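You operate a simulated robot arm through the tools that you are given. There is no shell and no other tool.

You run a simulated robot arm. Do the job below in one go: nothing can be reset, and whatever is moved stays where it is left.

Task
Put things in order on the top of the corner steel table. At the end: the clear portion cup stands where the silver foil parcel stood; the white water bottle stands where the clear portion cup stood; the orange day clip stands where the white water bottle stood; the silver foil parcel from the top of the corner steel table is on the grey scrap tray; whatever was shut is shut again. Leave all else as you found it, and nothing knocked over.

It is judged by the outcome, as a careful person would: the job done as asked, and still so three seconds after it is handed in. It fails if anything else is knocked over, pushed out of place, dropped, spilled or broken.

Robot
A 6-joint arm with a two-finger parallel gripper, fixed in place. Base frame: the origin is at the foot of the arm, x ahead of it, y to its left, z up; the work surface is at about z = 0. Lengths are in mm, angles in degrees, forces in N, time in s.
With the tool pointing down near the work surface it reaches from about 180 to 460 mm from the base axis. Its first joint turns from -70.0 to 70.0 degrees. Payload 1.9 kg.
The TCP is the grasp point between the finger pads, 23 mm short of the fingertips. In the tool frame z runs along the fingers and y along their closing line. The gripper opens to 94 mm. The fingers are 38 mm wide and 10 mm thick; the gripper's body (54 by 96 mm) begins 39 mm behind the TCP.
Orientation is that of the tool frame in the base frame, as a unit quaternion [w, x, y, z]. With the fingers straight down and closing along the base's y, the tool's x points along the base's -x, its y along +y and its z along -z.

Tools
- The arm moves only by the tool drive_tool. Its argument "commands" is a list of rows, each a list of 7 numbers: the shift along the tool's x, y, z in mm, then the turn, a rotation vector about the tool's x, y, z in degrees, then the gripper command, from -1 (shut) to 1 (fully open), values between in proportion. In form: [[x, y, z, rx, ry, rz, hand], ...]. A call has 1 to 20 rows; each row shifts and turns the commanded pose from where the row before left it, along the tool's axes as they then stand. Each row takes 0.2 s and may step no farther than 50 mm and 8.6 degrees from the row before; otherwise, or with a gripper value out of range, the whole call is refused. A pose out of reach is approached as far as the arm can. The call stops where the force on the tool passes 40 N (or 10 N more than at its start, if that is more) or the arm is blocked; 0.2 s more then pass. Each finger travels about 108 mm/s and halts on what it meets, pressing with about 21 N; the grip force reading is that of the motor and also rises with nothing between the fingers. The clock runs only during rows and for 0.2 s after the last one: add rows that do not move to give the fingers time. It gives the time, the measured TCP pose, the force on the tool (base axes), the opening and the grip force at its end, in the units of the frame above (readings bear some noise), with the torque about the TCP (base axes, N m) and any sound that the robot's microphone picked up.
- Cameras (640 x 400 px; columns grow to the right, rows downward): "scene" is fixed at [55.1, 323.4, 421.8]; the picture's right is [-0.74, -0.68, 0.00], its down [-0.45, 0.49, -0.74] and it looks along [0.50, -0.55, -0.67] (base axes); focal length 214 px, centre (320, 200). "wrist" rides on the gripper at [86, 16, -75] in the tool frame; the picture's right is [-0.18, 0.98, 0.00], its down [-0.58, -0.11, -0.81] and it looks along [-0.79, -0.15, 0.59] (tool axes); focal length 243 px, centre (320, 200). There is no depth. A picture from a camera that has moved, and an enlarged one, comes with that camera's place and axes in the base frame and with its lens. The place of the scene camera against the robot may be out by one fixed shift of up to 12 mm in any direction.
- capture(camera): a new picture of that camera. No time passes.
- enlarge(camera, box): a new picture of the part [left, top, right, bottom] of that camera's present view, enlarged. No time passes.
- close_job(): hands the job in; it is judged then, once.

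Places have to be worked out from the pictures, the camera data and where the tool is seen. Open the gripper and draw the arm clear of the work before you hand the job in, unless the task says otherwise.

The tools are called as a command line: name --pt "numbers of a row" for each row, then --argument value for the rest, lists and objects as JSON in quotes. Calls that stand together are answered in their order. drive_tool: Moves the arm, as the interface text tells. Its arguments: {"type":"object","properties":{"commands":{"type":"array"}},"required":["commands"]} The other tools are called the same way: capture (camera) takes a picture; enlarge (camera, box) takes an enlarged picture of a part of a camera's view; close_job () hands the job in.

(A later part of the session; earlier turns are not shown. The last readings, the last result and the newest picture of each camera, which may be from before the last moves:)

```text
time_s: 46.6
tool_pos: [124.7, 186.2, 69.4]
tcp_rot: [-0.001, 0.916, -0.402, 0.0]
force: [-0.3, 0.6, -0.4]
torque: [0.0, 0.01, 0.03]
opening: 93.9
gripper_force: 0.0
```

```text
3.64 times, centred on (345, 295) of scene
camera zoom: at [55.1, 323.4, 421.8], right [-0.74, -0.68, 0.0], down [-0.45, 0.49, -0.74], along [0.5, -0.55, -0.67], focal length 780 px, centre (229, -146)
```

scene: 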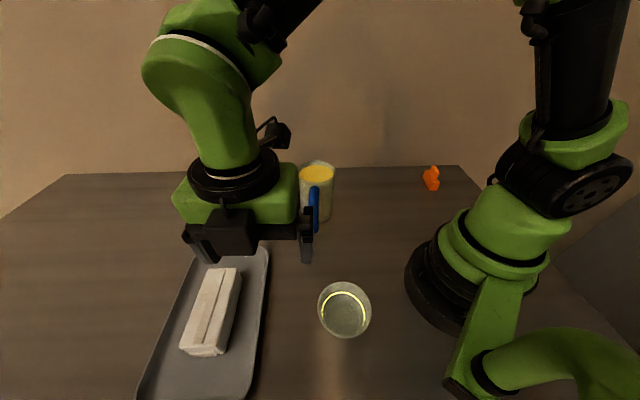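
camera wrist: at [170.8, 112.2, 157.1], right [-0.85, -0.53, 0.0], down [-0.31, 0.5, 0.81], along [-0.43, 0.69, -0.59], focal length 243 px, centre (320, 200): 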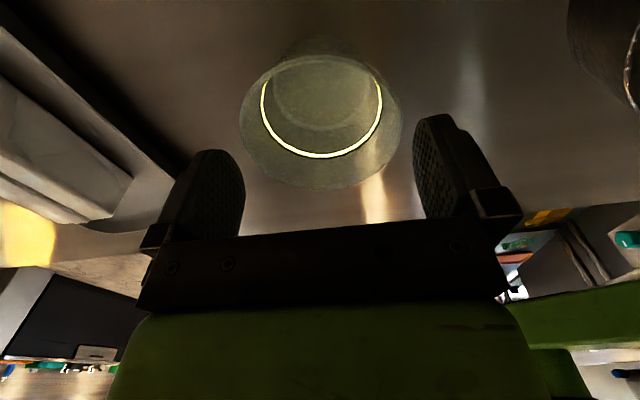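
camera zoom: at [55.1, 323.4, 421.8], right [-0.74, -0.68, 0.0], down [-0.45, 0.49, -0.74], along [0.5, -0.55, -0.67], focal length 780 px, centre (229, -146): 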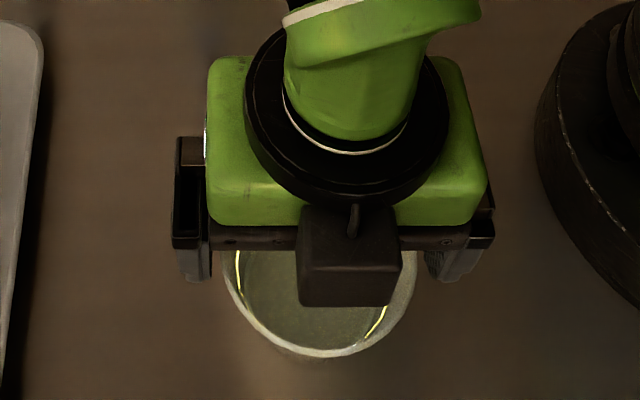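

No contact with tips already at rim level. I continue to lower to z≈43 in small steps.

drive_tool --pt "0 0 4 0 0 0 1" --pt "0 0 5 0 0 0 1" --pt "0 0 5 0 0 0 1" --pt "0 0 0 0 0 0 1"

drive_tool --pt "0 0 5 0 0 0 1" --pt "0 0 5 0 0 0 1" --pt "0 0 3 0 0 0 1" --pt "0 0 0 0 0 0 1"

enlarge --camera "wrist" --box '[180, 40, 460, 240]'

```text
time_s: 47.6
tool_pos: [124.5, 186.7, 55.3]
tcp_rot: [-0.002, 0.916, -0.401, 0.0]
force: [-0.1, -0.1, -0.3]
torque: [0.02, -0.01, 0.01]
opening: 94.1
gripper_force: 0.0
```

```text
time_s: 48.6
tool_pos: [124.4, 186.0, 41.8]
tcp_rot: [-0.002, 0.916, -0.401, 0.0]
force: [-0.2, 0.1, 0.0]
torque: [-0.01, -0.01, 0.01]
opening: 94.2
gripper_force: 0.0
```

```text
2.00 times, centred on (320, 140) of wrist
camera zoom: at [170.2, 111.3, 115.8], right [-0.85, -0.53, 0.0], down [-0.31, 0.5, 0.81], along [-0.43, 0.69, -0.59], focal length 485 px, centre (320, 320)
```

zoom: 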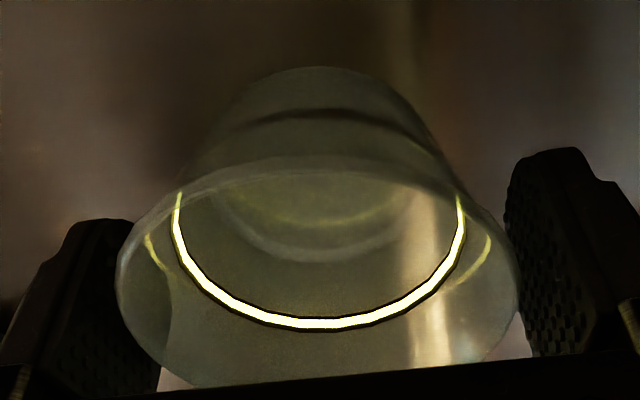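

The cup stands between the pads. I close gently in stages and read the opening and grip force.

drive_tool --pt "0 0 0 0 0 0 0.9" --pt "0 0 0 0 0 0 0.8" --pt "0 0 0 0 0 0 0.8" --pt "0 0 0 0 0 0 0.8"

```text
time_s: 49.6
tool_pos: [123.3, 185.9, 42.1]
tcp_rot: [-0.002, 0.916, -0.402, -0.001]
force: [0.0, 0.6, -0.1]
torque: [-0.01, 0.01, -0.01]
opening: 87.7
gripper_force: 20.7
```

The fingers hold the rim at 87.7 mm with about 21 N. I lift slowly straight up and check.

drive_tool --pt "0 0 -4 0 0 0 0.6" --pt "0 0 -8 0 0 0 0.6" --pt "0 0 -12 0 0 0 0.6" --pt "0 0 -16 0 0 0 0.6" --pt "0 0 0 0 0 0 0.6"

enlarge --camera "scene" --box '[270, 210, 420, 360]'

capture --camera "wrist"

```text
time_s: 50.8
tool_pos: [123.5, 185.4, 83.1]
tcp_rot: [-0.002, 0.916, -0.401, 0.0]
force: [0.2, 0.3, 0.4]
torque: [-0.01, -0.01, 0.03]
opening: 88.0
gripper_force: 21.1
```

```text
2.67 times, centred on (345, 285) of scene
camera zoom: at [55.1, 323.4, 421.8], right [-0.74, -0.68, 0.0], down [-0.45, 0.49, -0.74], along [0.5, -0.55, -0.67], focal length 572 px, centre (253, -27)
```

zoom: 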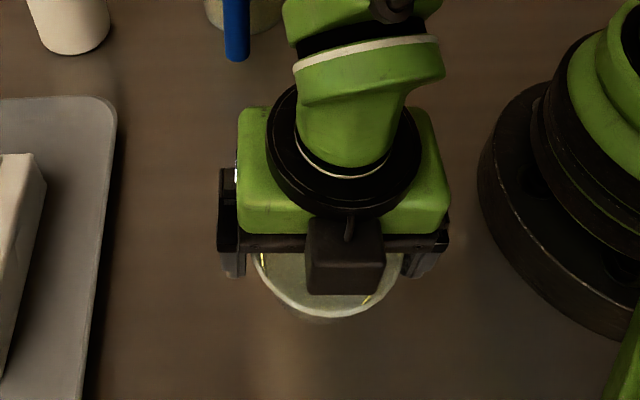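

```text
taken
camera wrist: at [170.1, 111.3, 156.1], right [-0.85, -0.53, 0.0], down [-0.32, 0.5, 0.81], along [-0.43, 0.69, -0.59], focal length 243 px, centre (320, 200)
```

wrist: 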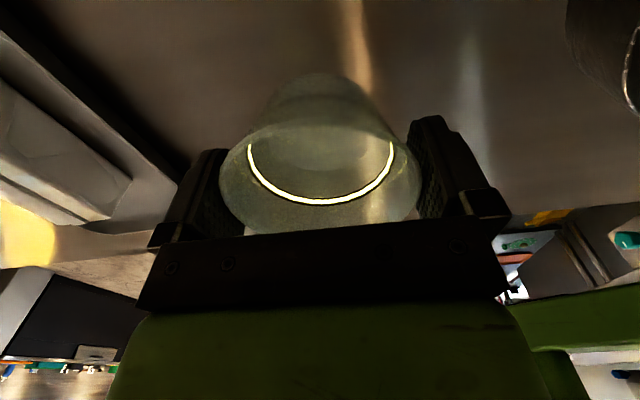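

The cup is lifted cleanly and held between the pads. I raise it to z≈240 and swing it in an arc around the base, turning the tool along the way.

drive_tool --pt "0 0 -31.4 0 0 0 0.6" --pt "0 0 -31.4 0 0 0 0.6" --pt "0 0 -31.4 0 0 0 0.6" --pt "0 0 -31.4 0 0 0 0.6" --pt "0 0 -31.4 0 0 0 0.6" --pt "0 0 0 0 0 8.29 0.6" --pt "0 0 0 0 0 8.29 0.6" --pt "0 0 0 0 0 8.29 0.6" --pt "0 0 0 0 0 8.29 0.6" --pt "21.3 -24.1 0 0 0 0 0.6" --pt "21.3 -24.1 0 0 0 0 0.6" --pt "21.3 -24.1 0 0 0 0 0.6" --pt "21.3 -24.1 0 0 0 0 0.6" --pt "21.3 -24.1 0 0 0 0 0.6" --pt "0 0 0 0 0 8.29 0.6" --pt "0 0 0 0 0 8.29 0.6" --pt "0 0 0 0 0 8.29 0.6" --pt "0 0 0 0 0 8.29 0.6" --pt "0 0 0 0 0 8.29 0.6" --pt "0 0 0 0 0 8.29 0.6"

capture --camera "scene"

```text
time_s: 55.0
tool_pos: [259.7, 100.8, 239.2]
tcp_rot: [0.001, -0.419, 0.908, 0.001]
force: [0.4, 0.0, -0.4]
torque: [0.01, 0.01, -0.01]
opening: 87.9
gripper_force: 21.1
```

```text
taken
```

scene: 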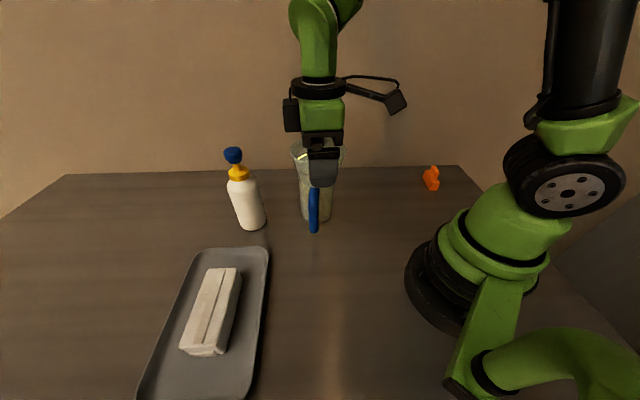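

The cup is still held at 88 mm. I continue over to the parcel's old place and turn the tool to the default yaw.

drive_tool --pt "19.6 -23.2 0 0 0 0 0.6" --pt "19.6 -23.2 0 0 0 0 0.6" --pt "19.6 -23.2 0 0 0 0 0.6" --pt "19.6 -23.2 0 0 0 0 0.6" --pt "0 0 0 0 0 8.28 0.6" --pt "0 0 0 0 0 8.28 0.6" --pt "0 0 0 0 0 8.28 0.6" --pt "0 0 0 0 0 8.28 0.6" --pt "0 0 0 0 0 8.28 0.6" --pt "0 0 0 0 0 8.28 0.6" --pt "6.3 -29.2 0 0 0 0 0.6" --pt "6.3 -29.2 0 0 0 0 0.6" --pt "6.3 -29.2 0 0 0 0 0.6" --pt "6.3 -29.2 0 0 0 0 0.6" --pt "6.3 -29.2 0 0 0 0 0.6" --pt "0 0 0 0 0 0 0.6"

capture --camera "wrist"

```text
time_s: 58.4
tool_pos: [251.2, -165.0, 238.1]
tcp_rot: [0.0, -0.001, 1.0, 0.001]
force: [-0.6, 0.0, -0.9]
torque: [-0.02, -0.03, -0.02]
opening: 87.9
gripper_force: 21.5
```

```text
taken
camera wrist: at [164.7, -149.9, 312.4], right [0.18, 0.98, 0.0], down [0.58, -0.11, 0.81], along [0.79, -0.14, -0.59], focal length 243 px, centre (320, 200)
```

wrist: 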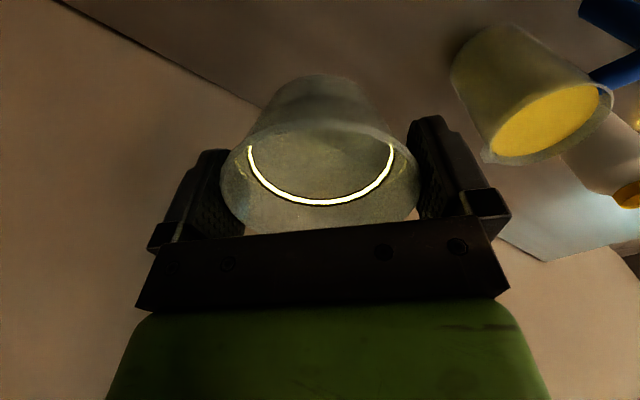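

At [251,-165]; I shift 2 mm and descend toward the table, slowing near the grasp height of z≈42.

drive_tool --pt "2 -1 0 0 0 0 0.6" --pt "0 0 30 0 0 0 0.6" --pt "0 0 35 0 0 0 0.6" --pt "0 0 35 0 0 0 0.6" --pt "0 0 35 0 0 0 0.6" --pt "0 0 28 0 0 0 0.6" --pt "0 0 15 0 0 0 0.6" --pt "0 0 8 0 0 0 0.6" --pt "0 0 4 0 0 0 0.6" --pt "0 0 0 0 0 0 0.6"

enlarge --camera "scene" --box '[330, 110, 450, 230]'

```text
time_s: 60.6
tool_pos: [246.6, -165.5, 47.8]
tcp_rot: [0.0, 0.0, 1.0, 0.002]
force: [0.5, 0.4, -0.6]
torque: [0.04, 0.02, -0.01]
opening: 88.1
gripper_force: 20.9
```

```text
3.33 times, centred on (390, 170) of scene
camera zoom: at [55.1, 323.4, 421.8], right [-0.74, -0.68, 0.0], down [-0.45, 0.49, -0.74], along [0.5, -0.55, -0.67], focal length 715 px, centre (87, 300)
```

zoom: 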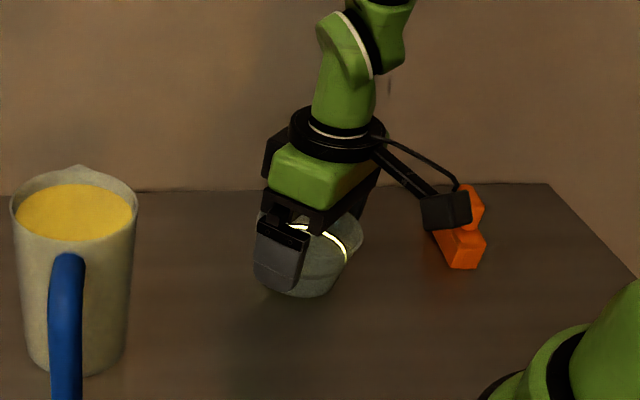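

Now 1–1.5 mm steps down until the cup touches the table (expected at z≈42).

drive_tool --pt "0 0 2 0 0 0 0.6" --pt "0 0 1.5 0 0 0 0.6" --pt "0 0 1 0 0 0 0.6" --pt "0 0 0 0 0 0 0.6"

```text
time_s: 61.6
tool_pos: [247.7, -164.9, 42.9]
tcp_rot: [0.0, -0.001, 1.0, 0.002]
force: [0.3, -0.5, -0.2]
torque: [-0.02, -0.03, 0.0]
opening: 87.6
gripper_force: 20.7
```

drive_tool --pt "0 0 0.7 0 0 0 0.6" --pt "0 0 0.5 0 0 0 0.6" --pt "0 0 0 0 0 0 0.6"

```text
time_s: 62.4
tool_pos: [246.0, -166.6, 42.4]
tcp_rot: [0.001, -0.001, 1.0, 0.0]
force: [-1.2, -1.0, 8.8]
torque: [-0.23, 0.06, -0.04]
opening: 87.8
gripper_force: 21.6
```

The cup is on the table (8.8 N). I open the fingers, then rise slowly and straight.

drive_tool --pt "0 0 -0.5 0 0 0 0.8" --pt "0 0 0 0 0 0 0.95" --pt "0 0 0 0 0 0 1" --pt "0 0 0 0 0 0 1" --pt "0 0 0 0 0 0 1"

enlarge --camera "wrist" --box '[180, 40, 460, 240]'

```text
time_s: 63.6
tool_pos: [246.7, -166.6, 43.7]
tcp_rot: [0.0, -0.001, 1.0, 0.002]
force: [-0.6, 0.5, -1.3]
torque: [-0.01, -0.01, -0.06]
opening: 94.0
gripper_force: 0.2
```

```text
2.00 times, centred on (320, 140) of wrist
camera zoom: at [160.9, -150.5, 116.4], right [0.18, 0.98, 0.0], down [0.58, -0.11, 0.81], along [0.79, -0.14, -0.59], focal length 485 px, centre (320, 320)
```

zoom: 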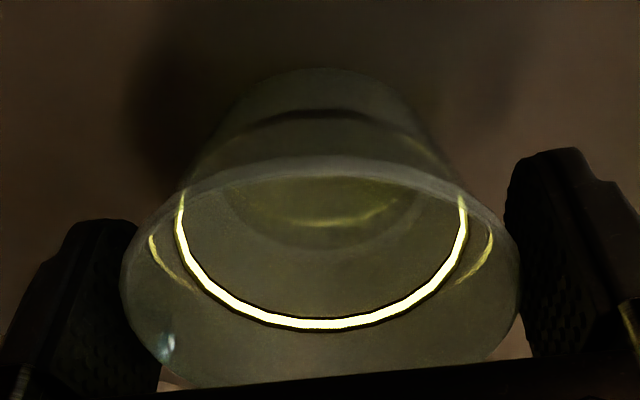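

The cup stands free between the open pads. I rise slowly at first, then clear it.

drive_tool --pt "0 0 -5 0 0 0 1" --pt "0 0 -8 0 0 0 1" --pt "0 0 -12 0 0 0 1" --pt "0 0 -20 0 0 0 1" --pt "0 0 -35 0 0 0 1" --pt "0 0 -45 0 0 0 1" --pt "0 0 -45 0 0 0 1" --pt "0 0 -40 0 0 0 1" --pt "0 0 0 0 0 0 1"

capture --camera "scene"

capture --camera "wrist"

```text
time_s: 65.6
tool_pos: [247.5, -165.4, 253.1]
tcp_rot: [0.0, -0.003, 1.0, 0.002]
force: [-0.1, -0.1, -0.2]
torque: [-0.03, 0.04, 0.01]
opening: 93.8
gripper_force: 0.1
```

```text
taken
```

scene: 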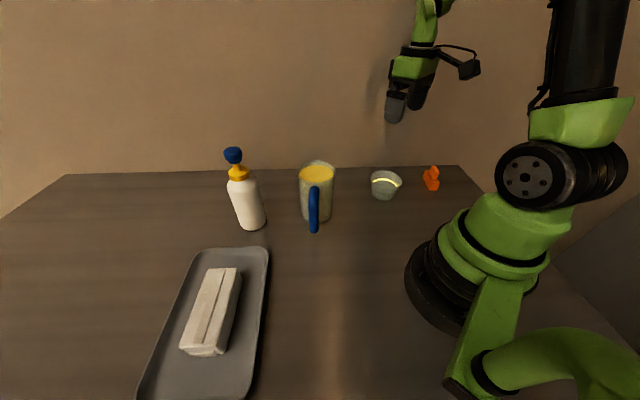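

```text
taken
camera wrist: at [160.7, -150.3, 327.3], right [0.18, 0.98, 0.0], down [0.58, -0.11, 0.81], along [0.79, -0.14, -0.59], focal length 243 px, centre (320, 200)
```

wrist: 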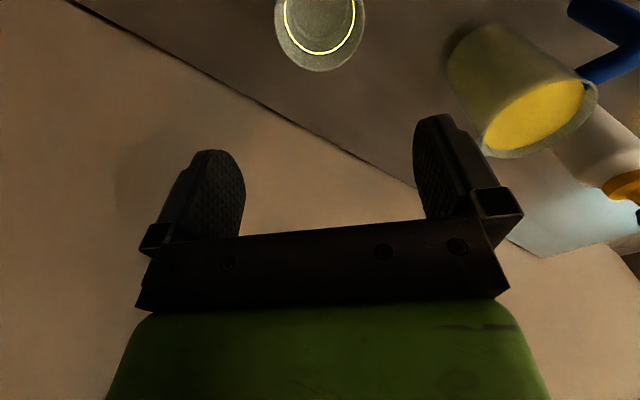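

The cup stands at the parcel's old place. Next the bottle: I go to a point 60 mm short of it (radius ≈400, angle ≈20.4°) with the fingers closing tangentially, staying above everything.

drive_tool --pt "-16 38.1 -1 0 0 0 1" --pt "-16 38.1 -1 0 0 0 1" --pt "-16 38.1 -1 0 0 0 1" --pt "-16 38.1 -1 0 0 0 1" --pt "-16 38.1 0 0 0 0 1" --pt "-16 38.1 0 0 0 0 1" --pt "-13 38.1 0 0 0 0 1" --pt "-8 38.1 0 0 0 0 1" --pt "0 0 0 0 0 -6.8 1" --pt "0 0 0 0 0 -6.8 1" --pt "0 0 0 0 0 -6.8 1" --pt "0 0 0 0 0 0 1"

capture --camera "wrist"

capture --camera "scene"

```text
time_s: 68.2
tool_pos: [364.2, 136.5, 255.9]
tcp_rot: [0.0, -0.178, 0.984, 0.002]
force: [-1.0, -0.3, 0.1]
torque: [-0.01, -0.02, -0.01]
opening: 93.9
gripper_force: 0.1
```

```text
taken
camera wrist: at [277.1, 122.4, 330.8], right [-0.17, 0.98, 0.0], down [0.58, 0.1, 0.81], along [0.79, 0.14, -0.59], focal length 243 px, centre (320, 200)
```

wrist: 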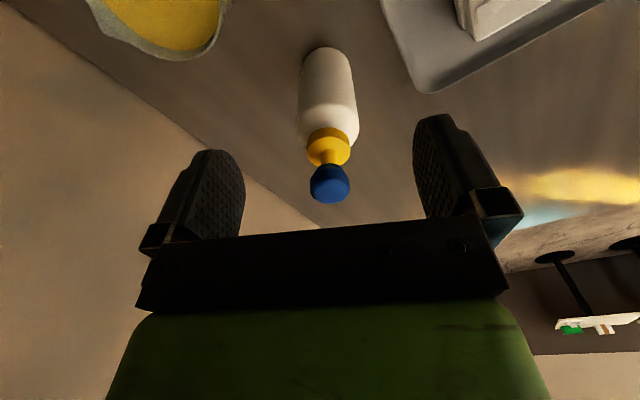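

```text
taken
```

scene: 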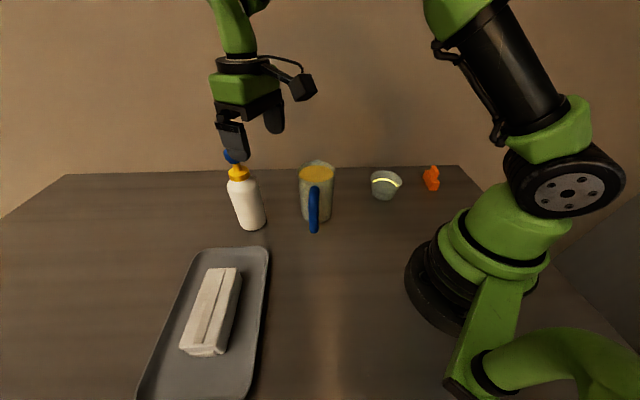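

I enlarge the bottle in this view to refine its axis.

enlarge --camera "wrist" --box '[270, 30, 390, 220]'

```text
2.11 times, centred on (330, 125) of wrist
camera zoom: at [277.1, 122.4, 330.8], right [-0.17, 0.98, 0.0], down [0.58, 0.1, 0.81], along [0.79, 0.14, -0.59], focal length 511 px, centre (299, 358)
```

zoom: 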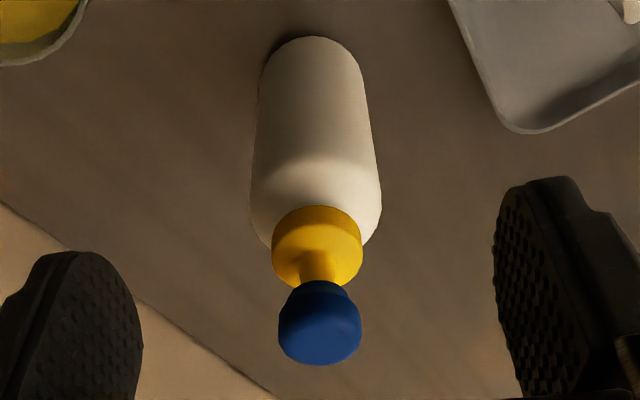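

Bottle axis comes out at [432.3,158.5], collar z≈146–164, top 206. I align sideways, lower to z≈174 while still 70 mm short of it, then extend half way to test reach.

drive_tool --pt "0 -5.1 0 0 0 0 1" --pt "0 0 28 0 0 0 1" --pt "0 0 28 0 0 0 1" --pt "0 0 26 0 0 0 1" --pt "-10 0 0 0 0 0 1" --pt "-10 0 0 0 0 0 1" --pt "0 0 0 0 0 0 1"

enlarge --camera "wrist" --box '[150, 40, 500, 260]'

enlarge --camera "scene" --box '[180, 100, 320, 240]'

```text
time_s: 69.8
tool_pos: [384.3, 140.5, 175.3]
tcp_rot: [0.0, -0.178, 0.984, 0.002]
force: [-0.5, 0.7, 0.1]
torque: [0.03, 0.01, 0.0]
opening: 93.8
gripper_force: 0.1
```

```text
1.82 times, centred on (325, 150) of wrist
camera zoom: at [297.4, 125.7, 249.7], right [-0.17, 0.98, 0.0], down [0.58, 0.1, 0.81], along [0.79, 0.14, -0.59], focal length 441 px, centre (311, 291)
```

zoom: 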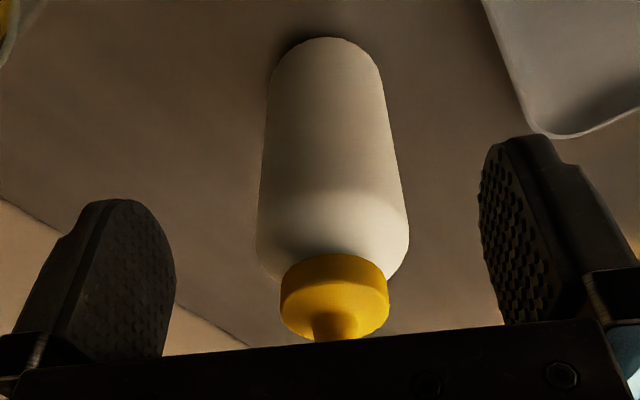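

```text
2.86 times, centred on (250, 170) of scene
camera zoom: at [55.1, 323.4, 421.8], right [-0.74, -0.68, 0.0], down [-0.45, 0.49, -0.74], along [0.5, -0.55, -0.67], focal length 613 px, centre (520, 286)
```

zoom: 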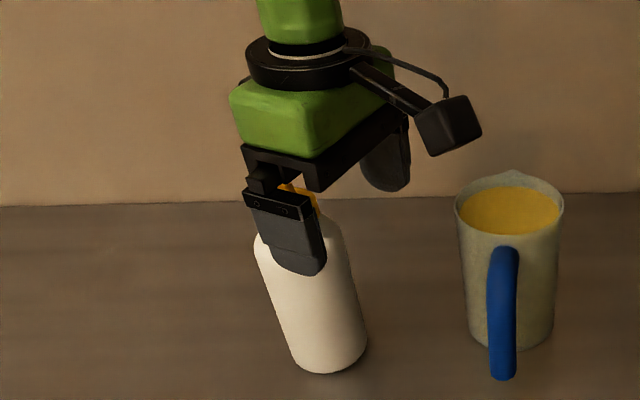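

Sideways alignment is good (<1 mm). I extend toward the bottle at z≈175, the body passing ~8 mm above its knob, in small steps.

drive_tool --pt "-10 0 0 0 0 0 1" --pt "-10 0 0 0 0 0 1" --pt "-8 0 0 0 0 0 1" --pt "0 0 0 0 0 0 1"

enlarge --camera "scene" --box '[180, 100, 320, 240]'

```text
time_s: 70.8
tool_pos: [409.3, 150.4, 176.9]
tcp_rot: [0.0, -0.178, 0.984, 0.002]
force: [0.0, -0.2, 0.6]
torque: [0.0, 0.01, -0.01]
opening: 93.7
gripper_force: 0.1
```

```text
2.86 times, centred on (250, 170) of scene
camera zoom: at [55.1, 323.4, 421.8], right [-0.74, -0.68, 0.0], down [-0.45, 0.49, -0.74], along [0.5, -0.55, -0.67], focal length 613 px, centre (520, 286)
```

zoom: 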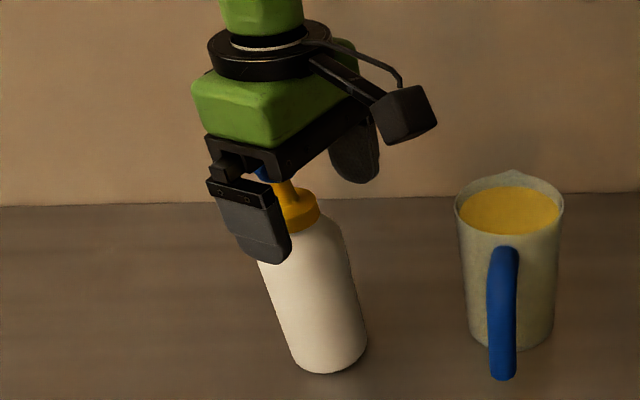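

Reach is fine so far (radius 436) and the body clears the knob. I extend the remaining ~24 mm.

drive_tool --pt "-8 0 0 0 0 0 1" --pt "-8 0 0 0 0 0 1" --pt "-7.5 0 0 0 0 0 1" --pt "0 0 0 0 0 0 1"

enlarge --camera "scene" --box '[180, 100, 320, 240]'

capture --camera "wrist"

```text
time_s: 71.8
tool_pos: [428.6, 158.2, 177.0]
tcp_rot: [0.001, -0.177, 0.984, 0.002]
force: [0.3, -0.1, -0.3]
torque: [-0.02, -0.02, -0.05]
opening: 94.1
gripper_force: 0.0
out of reach, approached as far as the arm can: row 3
```

```text
2.86 times, centred on (250, 170) of scene
camera zoom: at [55.1, 323.4, 421.8], right [-0.74, -0.68, 0.0], down [-0.45, 0.49, -0.74], along [0.5, -0.55, -0.67], focal length 613 px, centre (520, 286)
```

zoom: 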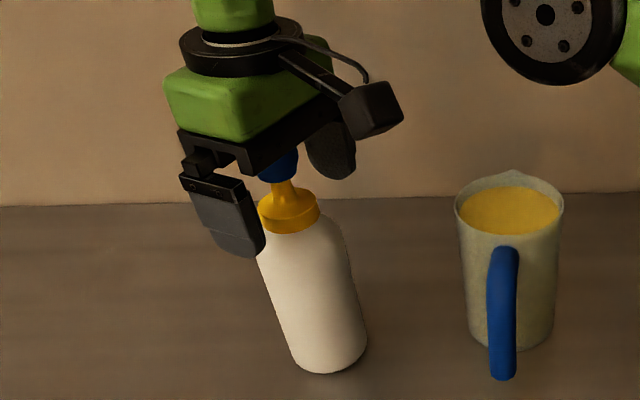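

```text
taken
camera wrist: at [342.1, 142.6, 249.7], right [-0.17, 0.99, 0.0], down [0.58, 0.1, 0.81], along [0.79, 0.14, -0.59], focal length 243 px, centre (320, 200)
```

wrist: 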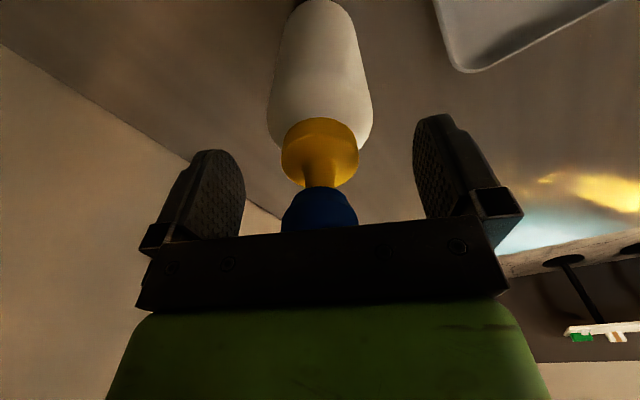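

The arm is at its outer limit, radius 457, about 4 mm short of the bottle axis, which is well within the 38 mm pad width. I lower 3 mm and close on the yellow collar gently.

drive_tool --pt "0 0 3 0 0 0 1" --pt "0 0 0 0 0 0 1" --pt "0 0 0 0 0 0 0.4" --pt "0 0 0 0 0 0 0.1" --pt "0 0 0 0 0 0 0.1"

enlarge --camera "scene" --box '[190, 110, 290, 240]'

enlarge --camera "wrist" --box '[200, 60, 440, 260]'

```text
time_s: 73.0
tool_pos: [428.0, 158.4, 172.4]
tcp_rot: [0.001, -0.178, 0.984, 0.002]
force: [0.5, 0.4, -0.1]
torque: [-0.02, -0.02, -0.01]
opening: 51.4
gripper_force: 0.1
```

```text
3.08 times, centred on (240, 175) of scene
camera zoom: at [55.1, 323.4, 421.8], right [-0.74, -0.68, 0.0], down [-0.45, 0.49, -0.74], along [0.5, -0.55, -0.67], focal length 660 px, centre (566, 277)
```

zoom: 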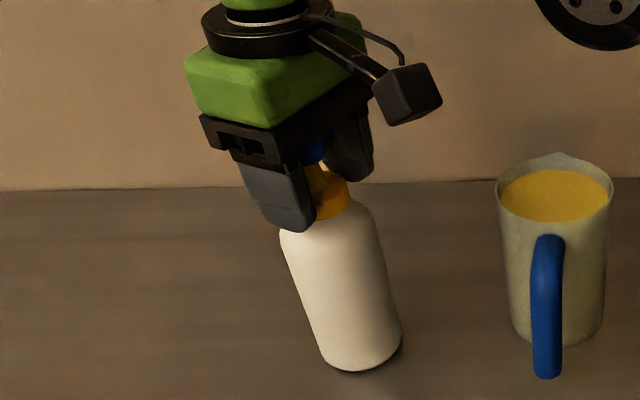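

```text
2.00 times, centred on (320, 160) of wrist
camera zoom: at [341.5, 142.8, 246.5], right [-0.17, 0.99, 0.0], down [0.58, 0.1, 0.81], along [0.79, 0.14, -0.59], focal length 485 px, centre (320, 280)
```

zoom: 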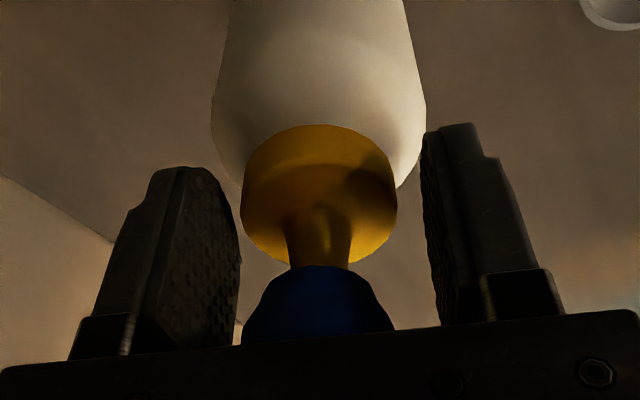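

The collar is about 1.3 mm toward the left pad; I shift by that and close fully on it.

drive_tool --pt "0 -1.2 0 0 0 0 0.1" --pt "0 0 0 0 0 0 0.0" --pt "0 0 0 0 0 0 -0.2" --pt "0 0 0 0 0 0 -0.5" --pt "0 0 0 0 0 0 -0.5"

enlarge --camera "scene" --box '[190, 110, 290, 240]'

enlarge --camera "wrist" --box '[200, 60, 440, 260]'

```text
time_s: 74.2
tool_pos: [428.0, 158.1, 171.9]
tcp_rot: [0.001, -0.177, 0.984, 0.002]
force: [0.6, -0.2, -0.1]
torque: [-0.11, -0.07, -0.03]
opening: 40.4
gripper_force: 20.5
```

```text
3.08 times, centred on (240, 175) of scene
camera zoom: at [55.1, 323.4, 421.8], right [-0.74, -0.68, 0.0], down [-0.45, 0.49, -0.74], along [0.5, -0.55, -0.67], focal length 660 px, centre (566, 277)
```

zoom: 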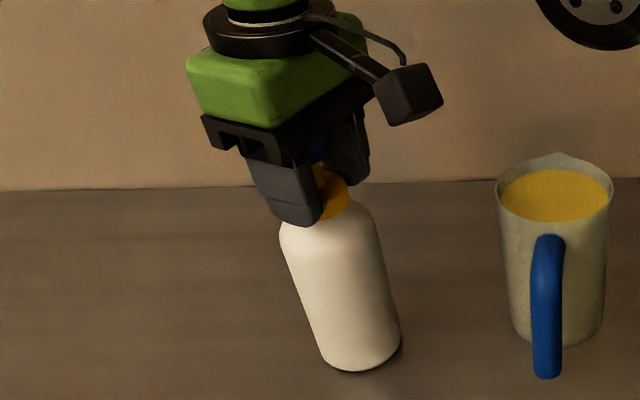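

```text
2.00 times, centred on (320, 160) of wrist
camera zoom: at [341.8, 141.9, 246.0], right [-0.17, 0.99, 0.0], down [0.58, 0.1, 0.81], along [0.79, 0.14, -0.59], focal length 485 px, centre (320, 280)
```

zoom: 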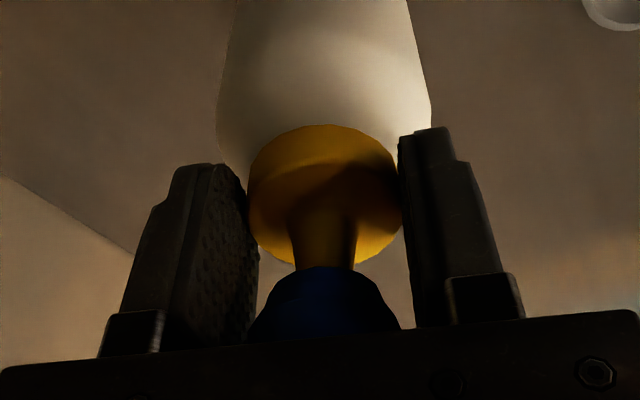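

The collar is gripped at 40.4 mm with 20.5 N. I lift while retracting slightly, since the arm is at its reach limit.

drive_tool --pt "1 0 -3 0 0 0 -0.5" --pt "2 0 -5 0 0 0 -0.5" --pt "4 0 -8 0 0 0 -0.5" --pt "7 0 -10 0 0 0 -0.5" --pt "10 0 -12 0 0 0 -0.5" --pt "10 0 -12 0 0 0 -0.5" --pt "8 0 -10 0 0 0 -0.5" --pt "0 0 0 0 0 0 -0.5"

capture --camera "scene"

capture --camera "wrist"

```text
time_s: 76.0
tool_pos: [388.5, 142.1, 233.3]
tcp_rot: [0.0, -0.178, 0.984, 0.002]
force: [0.7, -0.5, -3.4]
torque: [-0.03, 0.01, -0.01]
opening: 40.7
gripper_force: 21.1
```

```text
taken
```

scene: 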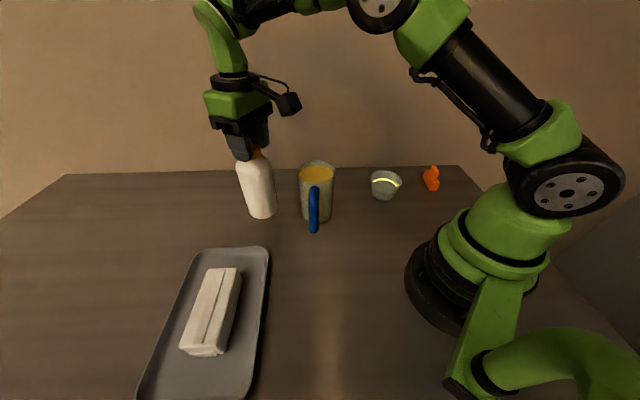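

```text
taken
camera wrist: at [301.4, 126.8, 306.9], right [-0.17, 0.99, 0.0], down [0.58, 0.1, 0.81], along [0.79, 0.14, -0.59], focal length 243 px, centre (320, 200)
```

wrist: 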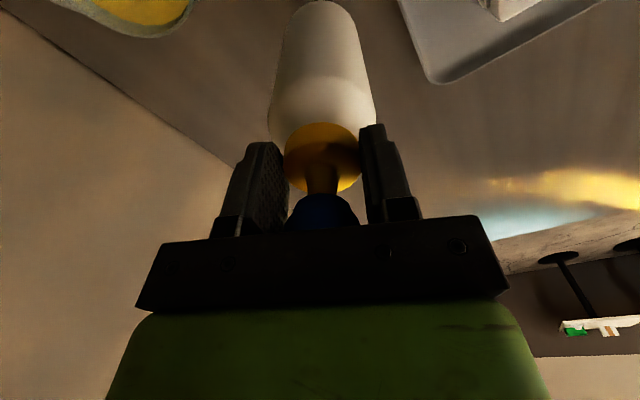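

The bottle hangs upright, bottom about 60 mm above the table. I move it inward and turn the tool gradually, along a line clear of jug and tray.

drive_tool --pt "10 6.5 0 0 0 0 -0.5" --pt "18 12 0 0 0 0 -0.5" --pt "22 15 0 0 0 0 -0.5" --pt "20 13 0 0 0 0 -0.5" --pt "14.2 9.5 0 0 0 0 -0.5" --pt "0 0 0 0 0 -5 -0.5" --pt "0 0 0 0 0 -8 -0.5" --pt "0 0 0 0 0 -8.5 -0.5" --pt "0 0 0 0 0 -8.5 -0.5" --pt "0 0 0 0 0 -8.5 -0.5" --pt "0 0 0 0 0 -8.5 -0.5" --pt "0 0 0 0 0 -8.5 -0.5" --pt "0 0 0 0 0 -8.5 -0.5" --pt "0 0 0 0 0 -8.5 -0.5" --pt "0 0 0 0 0 -7.6 -0.5" --pt "0 0 0 0 0 0 -0.5"

capture --camera "scene"

```text
time_s: 79.4
tool_pos: [289.7, 166.4, 232.4]
tcp_rot: [-0.001, 0.77, -0.638, -0.002]
force: [0.2, 0.1, -3.0]
torque: [-0.05, -0.06, 0.0]
opening: 40.6
gripper_force: 21.6
```

```text
taken
```

scene: 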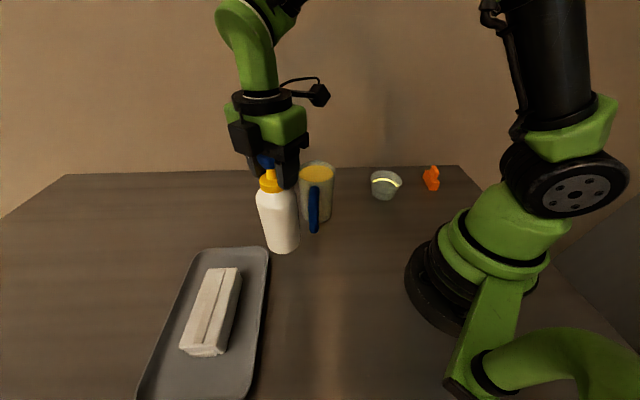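

Bottle still upright and gripped. I carry on to above the cup's old place and finish the turn.

drive_tool --pt "-3 10 0 0 0 0 -0.5" --pt "-6 19 0 0 0 0 -0.5" --pt "-7.3 24 0 0 0 0 -0.5" --pt "-7.3 24 0 0 0 0 -0.5" --pt "-7.3 24 0 0 0 0 -0.5" --pt "-7.3 24 0 0 0 0 -0.5" --pt "-6 19 0 0 0 0 -0.5" --pt "-3.6 13.3 0 0 0 0 -0.5" --pt "0 0 0 0 0 -8 -0.5" --pt "0 0 0 0 0 -8 -0.5" --pt "0 0 0 0 0 -8 -0.5" --pt "0 0 0 0 0 -8 -0.5" --pt "0 0 0 0 0 0 -0.5"

capture --camera "scene"

capture --camera "wrist"

```text
time_s: 82.2
tool_pos: [128.5, 183.1, 233.8]
tcp_rot: [-0.002, 0.916, -0.401, 0.0]
force: [0.3, 0.1, -2.5]
torque: [-0.06, -0.04, 0.04]
opening: 40.4
gripper_force: 21.0
```

```text
taken
```

scene: 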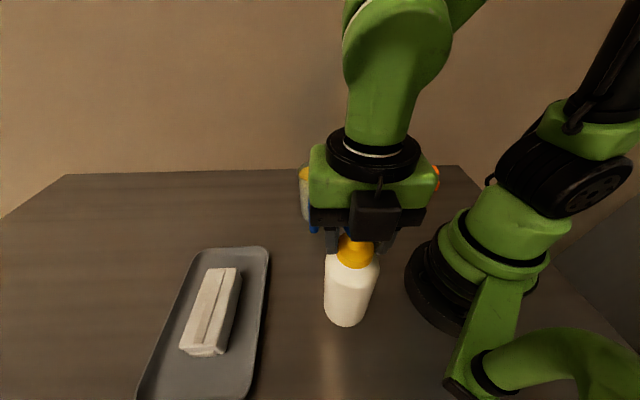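

```text
taken
camera wrist: at [174.3, 108.5, 306.4], right [-0.85, -0.53, 0.0], down [-0.31, 0.5, 0.81], along [-0.43, 0.69, -0.59], focal length 243 px, centre (320, 200)
```

wrist: 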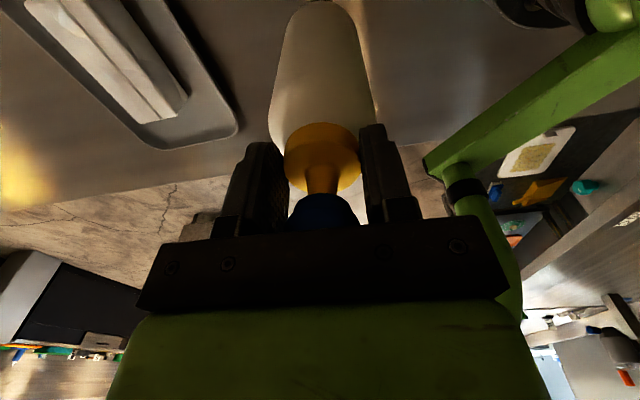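

TCP is about 2 mm off the target; I correct and lower the bottle, slowing near the grasp height of z≈172.

drive_tool --pt "-1.4 0.8 5 0 0 0 -0.5" --pt "0 0 15 0 0 0 -0.5" --pt "0 0 15 0 0 0 -0.5" --pt "0 0 11 0 0 0 -0.5" --pt "0 0 6 0 0 0 -0.5" --pt "0 0 3 0 0 0 -0.5" --pt "0 0 0 0 0 0 -0.5"

enlarge --camera "scene" --box '[270, 210, 430, 360]'

```text
time_s: 83.8
tool_pos: [126.2, 184.3, 177.5]
tcp_rot: [-0.001, 0.916, -0.402, 0.0]
force: [0.7, -0.4, -2.8]
torque: [0.01, -0.04, 0.01]
opening: 40.6
gripper_force: 20.9
```

```text
2.67 times, centred on (350, 285) of scene
camera zoom: at [55.1, 323.4, 421.8], right [-0.74, -0.68, 0.0], down [-0.45, 0.49, -0.74], along [0.5, -0.55, -0.67], focal length 572 px, centre (240, -27)
```

zoom: 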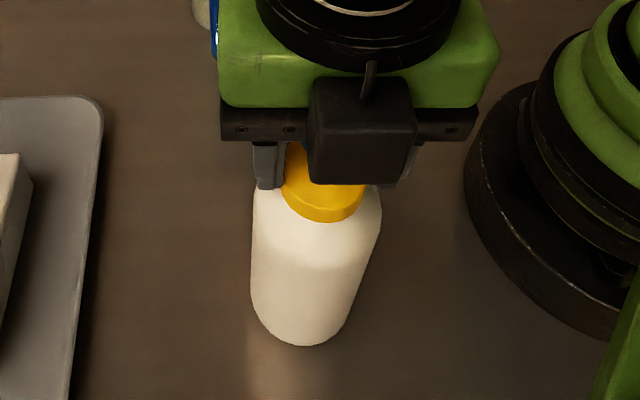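

The bottle base appears about 2–4 mm toward the scene camera from target; I nudge 2 mm back and lower gently to contact.

drive_tool --pt "2 0.6 0 0 0 0 -0.5" --pt "0 0 2 0 0 0 -0.5" --pt "0 0 1.5 0 0 0 -0.5" --pt "0 0 1 0 0 0 -0.5" --pt "0 0 0 0 0 0 -0.5"

```text
time_s: 85.0
tool_pos: [128.0, 181.9, 172.7]
tcp_rot: [-0.001, 0.916, -0.402, 0.0]
force: [0.4, 0.3, -3.5]
torque: [0.0, -0.01, -0.03]
opening: 40.5
gripper_force: 20.7
```

drive_tool --pt "0 0 0.8 0 0 0 -0.5" --pt "0 0 0.6 0 0 0 -0.5" --pt "0 0 0 0 0 0 -0.5"

```text
time_s: 85.8
tool_pos: [128.2, 182.7, 173.2]
tcp_rot: [-0.002, 0.916, -0.402, 0.0]
force: [-0.8, 0.0, 18.2]
torque: [0.07, 0.25, 0.0]
opening: 40.5
gripper_force: 21.4
```

Contact made (18 N). I relieve it slightly, open the fingers, and check that the bottle stands.

drive_tool --pt "0 0 -0.8 0 0 0 -0.5" --pt "0 0 0 0 0 0 -0.1" --pt "0 0 0 0 0 0 0.3" --pt "0 0 0 0 0 0 0.8" --pt "0 0 0 0 0 0 1" --pt "0 0 0 0 0 0 1"

enlarge --camera "scene" --box '[270, 210, 430, 360]'

capture --camera "wrist"

```text
time_s: 87.2
tool_pos: [127.9, 182.7, 171.3]
tcp_rot: [0.0, 0.916, -0.402, 0.0]
force: [0.1, 0.8, -0.1]
torque: [0.01, 0.01, -0.03]
opening: 94.0
gripper_force: 0.0
```

```text
2.67 times, centred on (350, 285) of scene
camera zoom: at [55.1, 323.4, 421.8], right [-0.74, -0.68, 0.0], down [-0.45, 0.49, -0.74], along [0.5, -0.55, -0.67], focal length 572 px, centre (240, -27)
```

zoom: 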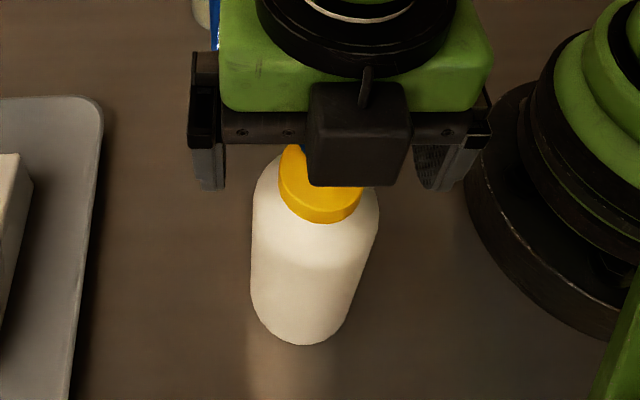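

```text
taken
camera wrist: at [173.6, 107.2, 246.0], right [-0.85, -0.53, 0.0], down [-0.31, 0.5, 0.81], along [-0.43, 0.69, -0.59], focal length 243 px, centre (320, 200)
```

wrist: 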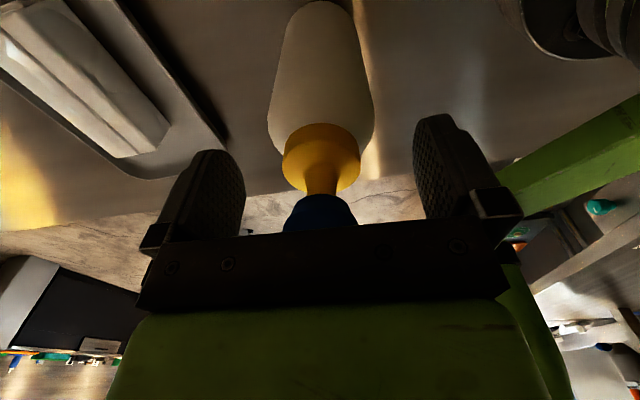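

The bottle stands upright and free. I rise straight up until the tips clear its top.

drive_tool --pt "0 0 -8 0 0 0 1" --pt "0 0 -15 0 0 0 1" --pt "0 0 -25 0 0 0 1" --pt "0 0 -25 0 0 0 1" --pt "0 0 0 0 0 0 1"

capture --camera "scene"

capture --camera "wrist"

```text
time_s: 88.4
tool_pos: [127.3, 182.1, 246.5]
tcp_rot: [-0.001, 0.915, -0.402, 0.0]
force: [-0.8, 0.3, 0.7]
torque: [0.02, 0.02, 0.04]
opening: 93.9
gripper_force: 0.1
```

```text
taken
```

scene: 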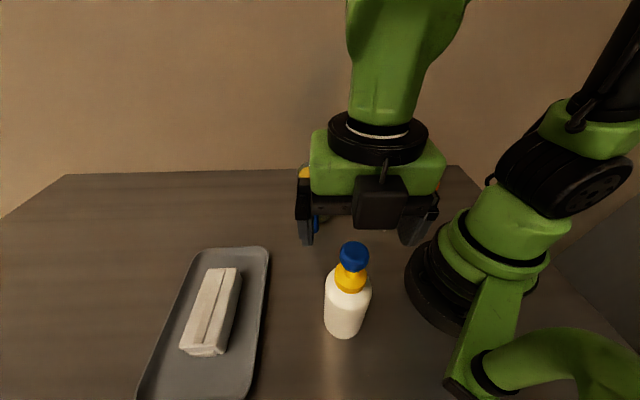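

```text
taken
camera wrist: at [173.8, 107.1, 319.5], right [-0.85, -0.53, 0.0], down [-0.31, 0.5, 0.81], along [-0.43, 0.69, -0.59], focal length 243 px, centre (320, 200)
```

wrist: 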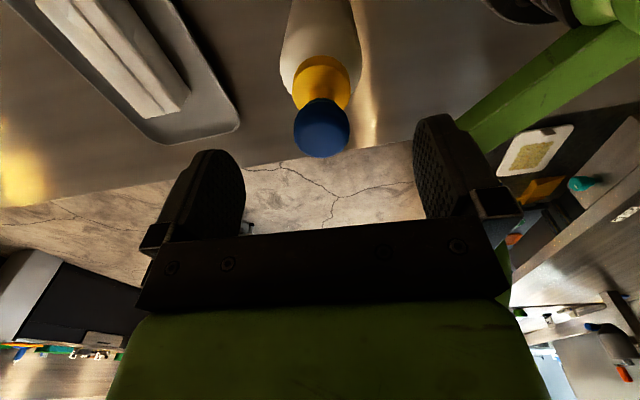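

The bottle stands at about [123,186], right where the cup stood. Now I return to the clip side by the same arc, high above everything.

drive_tool --pt "0 0 -8 0 0 0 1" --pt "0 0 0 0 0 8.29 1" --pt "0 0 0 0 0 8.29 1" --pt "0 0 0 0 0 8.29 1" --pt "0 0 0 0 0 8.29 1" --pt "25.7 -29.4 0 0 0 0 1" --pt "25.7 -29.4 0 0 0 0 1" --pt "25.7 -29.4 0 0 0 0 1" --pt "25.7 -29.4 0 0 0 0 1" --pt "0 0 0 0 0 8.29 1" --pt "0 0 0 0 0 8.29 1" --pt "0 0 0 0 0 8.29 1" --pt "0 0 0 0 0 8.29 1" --pt "0 0 0 0 0 8.29 1" --pt "0 0 0 0 0 8.29 1" --pt "19.6 -23.2 0 0 0 0 1" --pt "19.6 -23.2 0 0 0 0 1" --pt "19.6 -23.2 0 0 0 0 1" --pt "19.6 -23.2 0 0 0 0 1" --pt "0 0 0 0 0 0 1"

capture --camera "scene"

```text
time_s: 92.6
tool_pos: [280.3, -18.7, 253.1]
tcp_rot: [0.0, -0.42, 0.907, 0.001]
force: [0.1, 0.1, -0.1]
torque: [0.01, -0.01, -0.01]
opening: 94.1
gripper_force: 0.0
```

```text
taken
```

scene: 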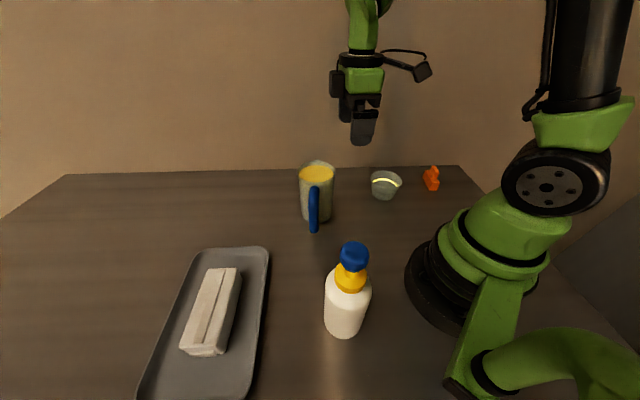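

I turn the tool to the clip's direction (θ≈51°) and move to a viewing point inward of the clip.

drive_tool --pt "0 0 0 0 0 8.39 1" --pt "0 0 0 0 0 8.39 1" --pt "0 0 0 0 0 8.39 1" --pt "0 0 0 0 0 8.39 1" --pt "0 0 0 0 0 8.39 1" --pt "0 0 0 0 0 8.39 1" --pt "0 0 0 0 0 8.39 1" --pt "0 0 0 0 0 8.39 1" --pt "0 0 0 0 0 8.39 1" --pt "0 0 0 0 0 8.39 1" --pt "0 0 0 0 0 8.39 1" --pt "0 0 0 0 0 8.39 1" --pt "-12.1 -38.8 0 0 0 0 1" --pt "-12.1 -38.8 0 0 0 0 1" --pt "-12.1 -38.8 0 0 0 0 1" --pt "-12.1 -38.8 0 0 0 0 1" --pt "-12.1 -38.8 0 0 0 0 1" --pt "-12.1 -38.8 0 0 0 0 1" --pt "-12.1 -38.8 0 0 0 0 1" --pt "0 0 0 0 0 0 1"

drive_tool --pt "0 0 40 0 0 0 1" --pt "0 0 40 0 0 0 1" --pt "0 0 30 0 0 0 1" --pt "0 0 0 0 0 0 1"

capture --camera "wrist"

enlarge --camera "scene" --box '[360, 110, 470, 220]'

```text
time_s: 96.8
tool_pos: [120.4, -256.9, 253.3]
tcp_rot: [-0.002, 0.43, 0.903, 0.002]
force: [0.4, -0.2, -0.1]
torque: [0.01, 0.0, -0.02]
opening: 93.9
gripper_force: 0.1
```

```text
time_s: 97.8
tool_pos: [124.8, -256.9, 142.3]
tcp_rot: [0.0, 0.43, 0.903, 0.002]
force: [0.1, -0.8, 0.3]
torque: [0.02, -0.02, 0.0]
opening: 94.1
gripper_force: 0.0
```

```text
taken
camera wrist: at [81.7, -179.9, 216.0], right [0.88, 0.48, 0.0], down [0.28, -0.52, 0.8], along [0.38, -0.71, -0.59], focal length 243 px, centre (320, 200)
```

wrist: 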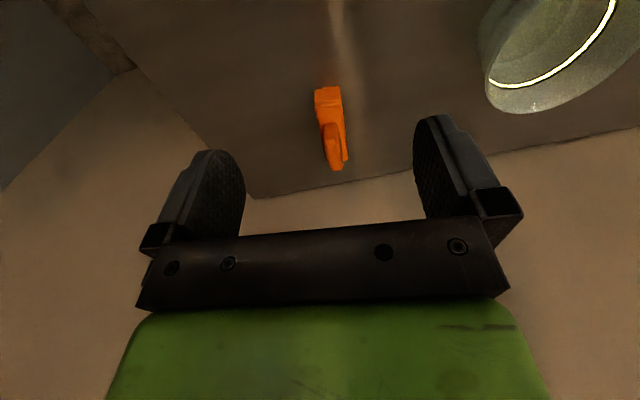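

```text
3.64 times, centred on (415, 165) of scene
camera zoom: at [55.1, 323.4, 421.8], right [-0.74, -0.68, 0.0], down [-0.45, 0.49, -0.74], along [0.5, -0.55, -0.67], focal length 780 px, centre (-26, 327)
```

zoom: 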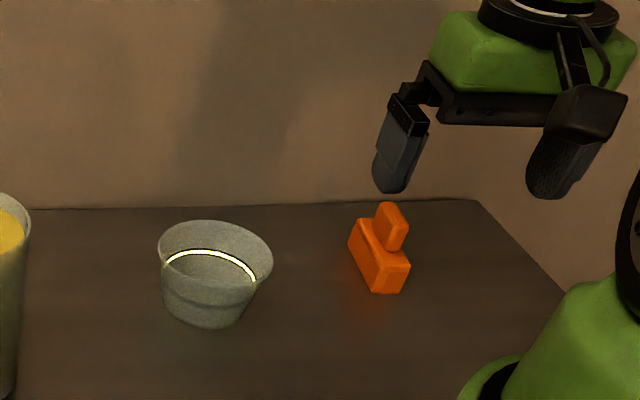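

enlarge --camera "wrist" --box '[290, 70, 370, 180]'

enlarge --camera "scene" --box '[405, 155, 455, 205]'

```text
3.64 times, centred on (330, 125) of wrist
camera zoom: at [81.7, -179.9, 216.0], right [0.88, 0.48, 0.0], down [0.28, -0.52, 0.8], along [0.38, -0.71, -0.59], focal length 882 px, centre (284, 473)
```

zoom: 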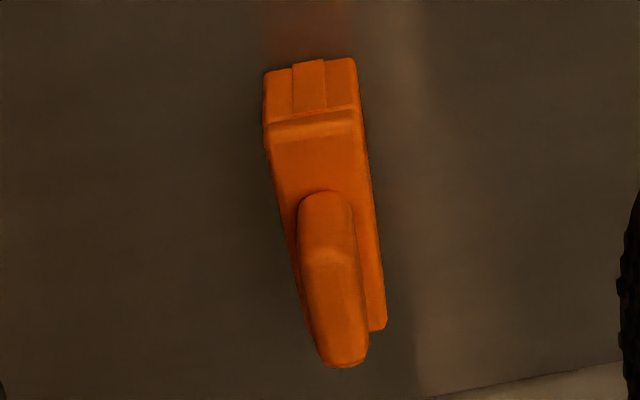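

```text
8.00 times, centred on (430, 180) of scene
camera zoom: at [55.1, 323.4, 421.8], right [-0.74, -0.68, 0.0], down [-0.45, 0.49, -0.74], along [0.5, -0.55, -0.67], focal length 1716 px, centre (-560, 360)
```

zoom: 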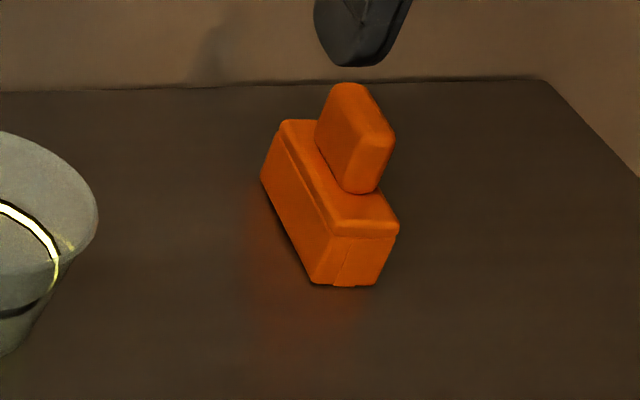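

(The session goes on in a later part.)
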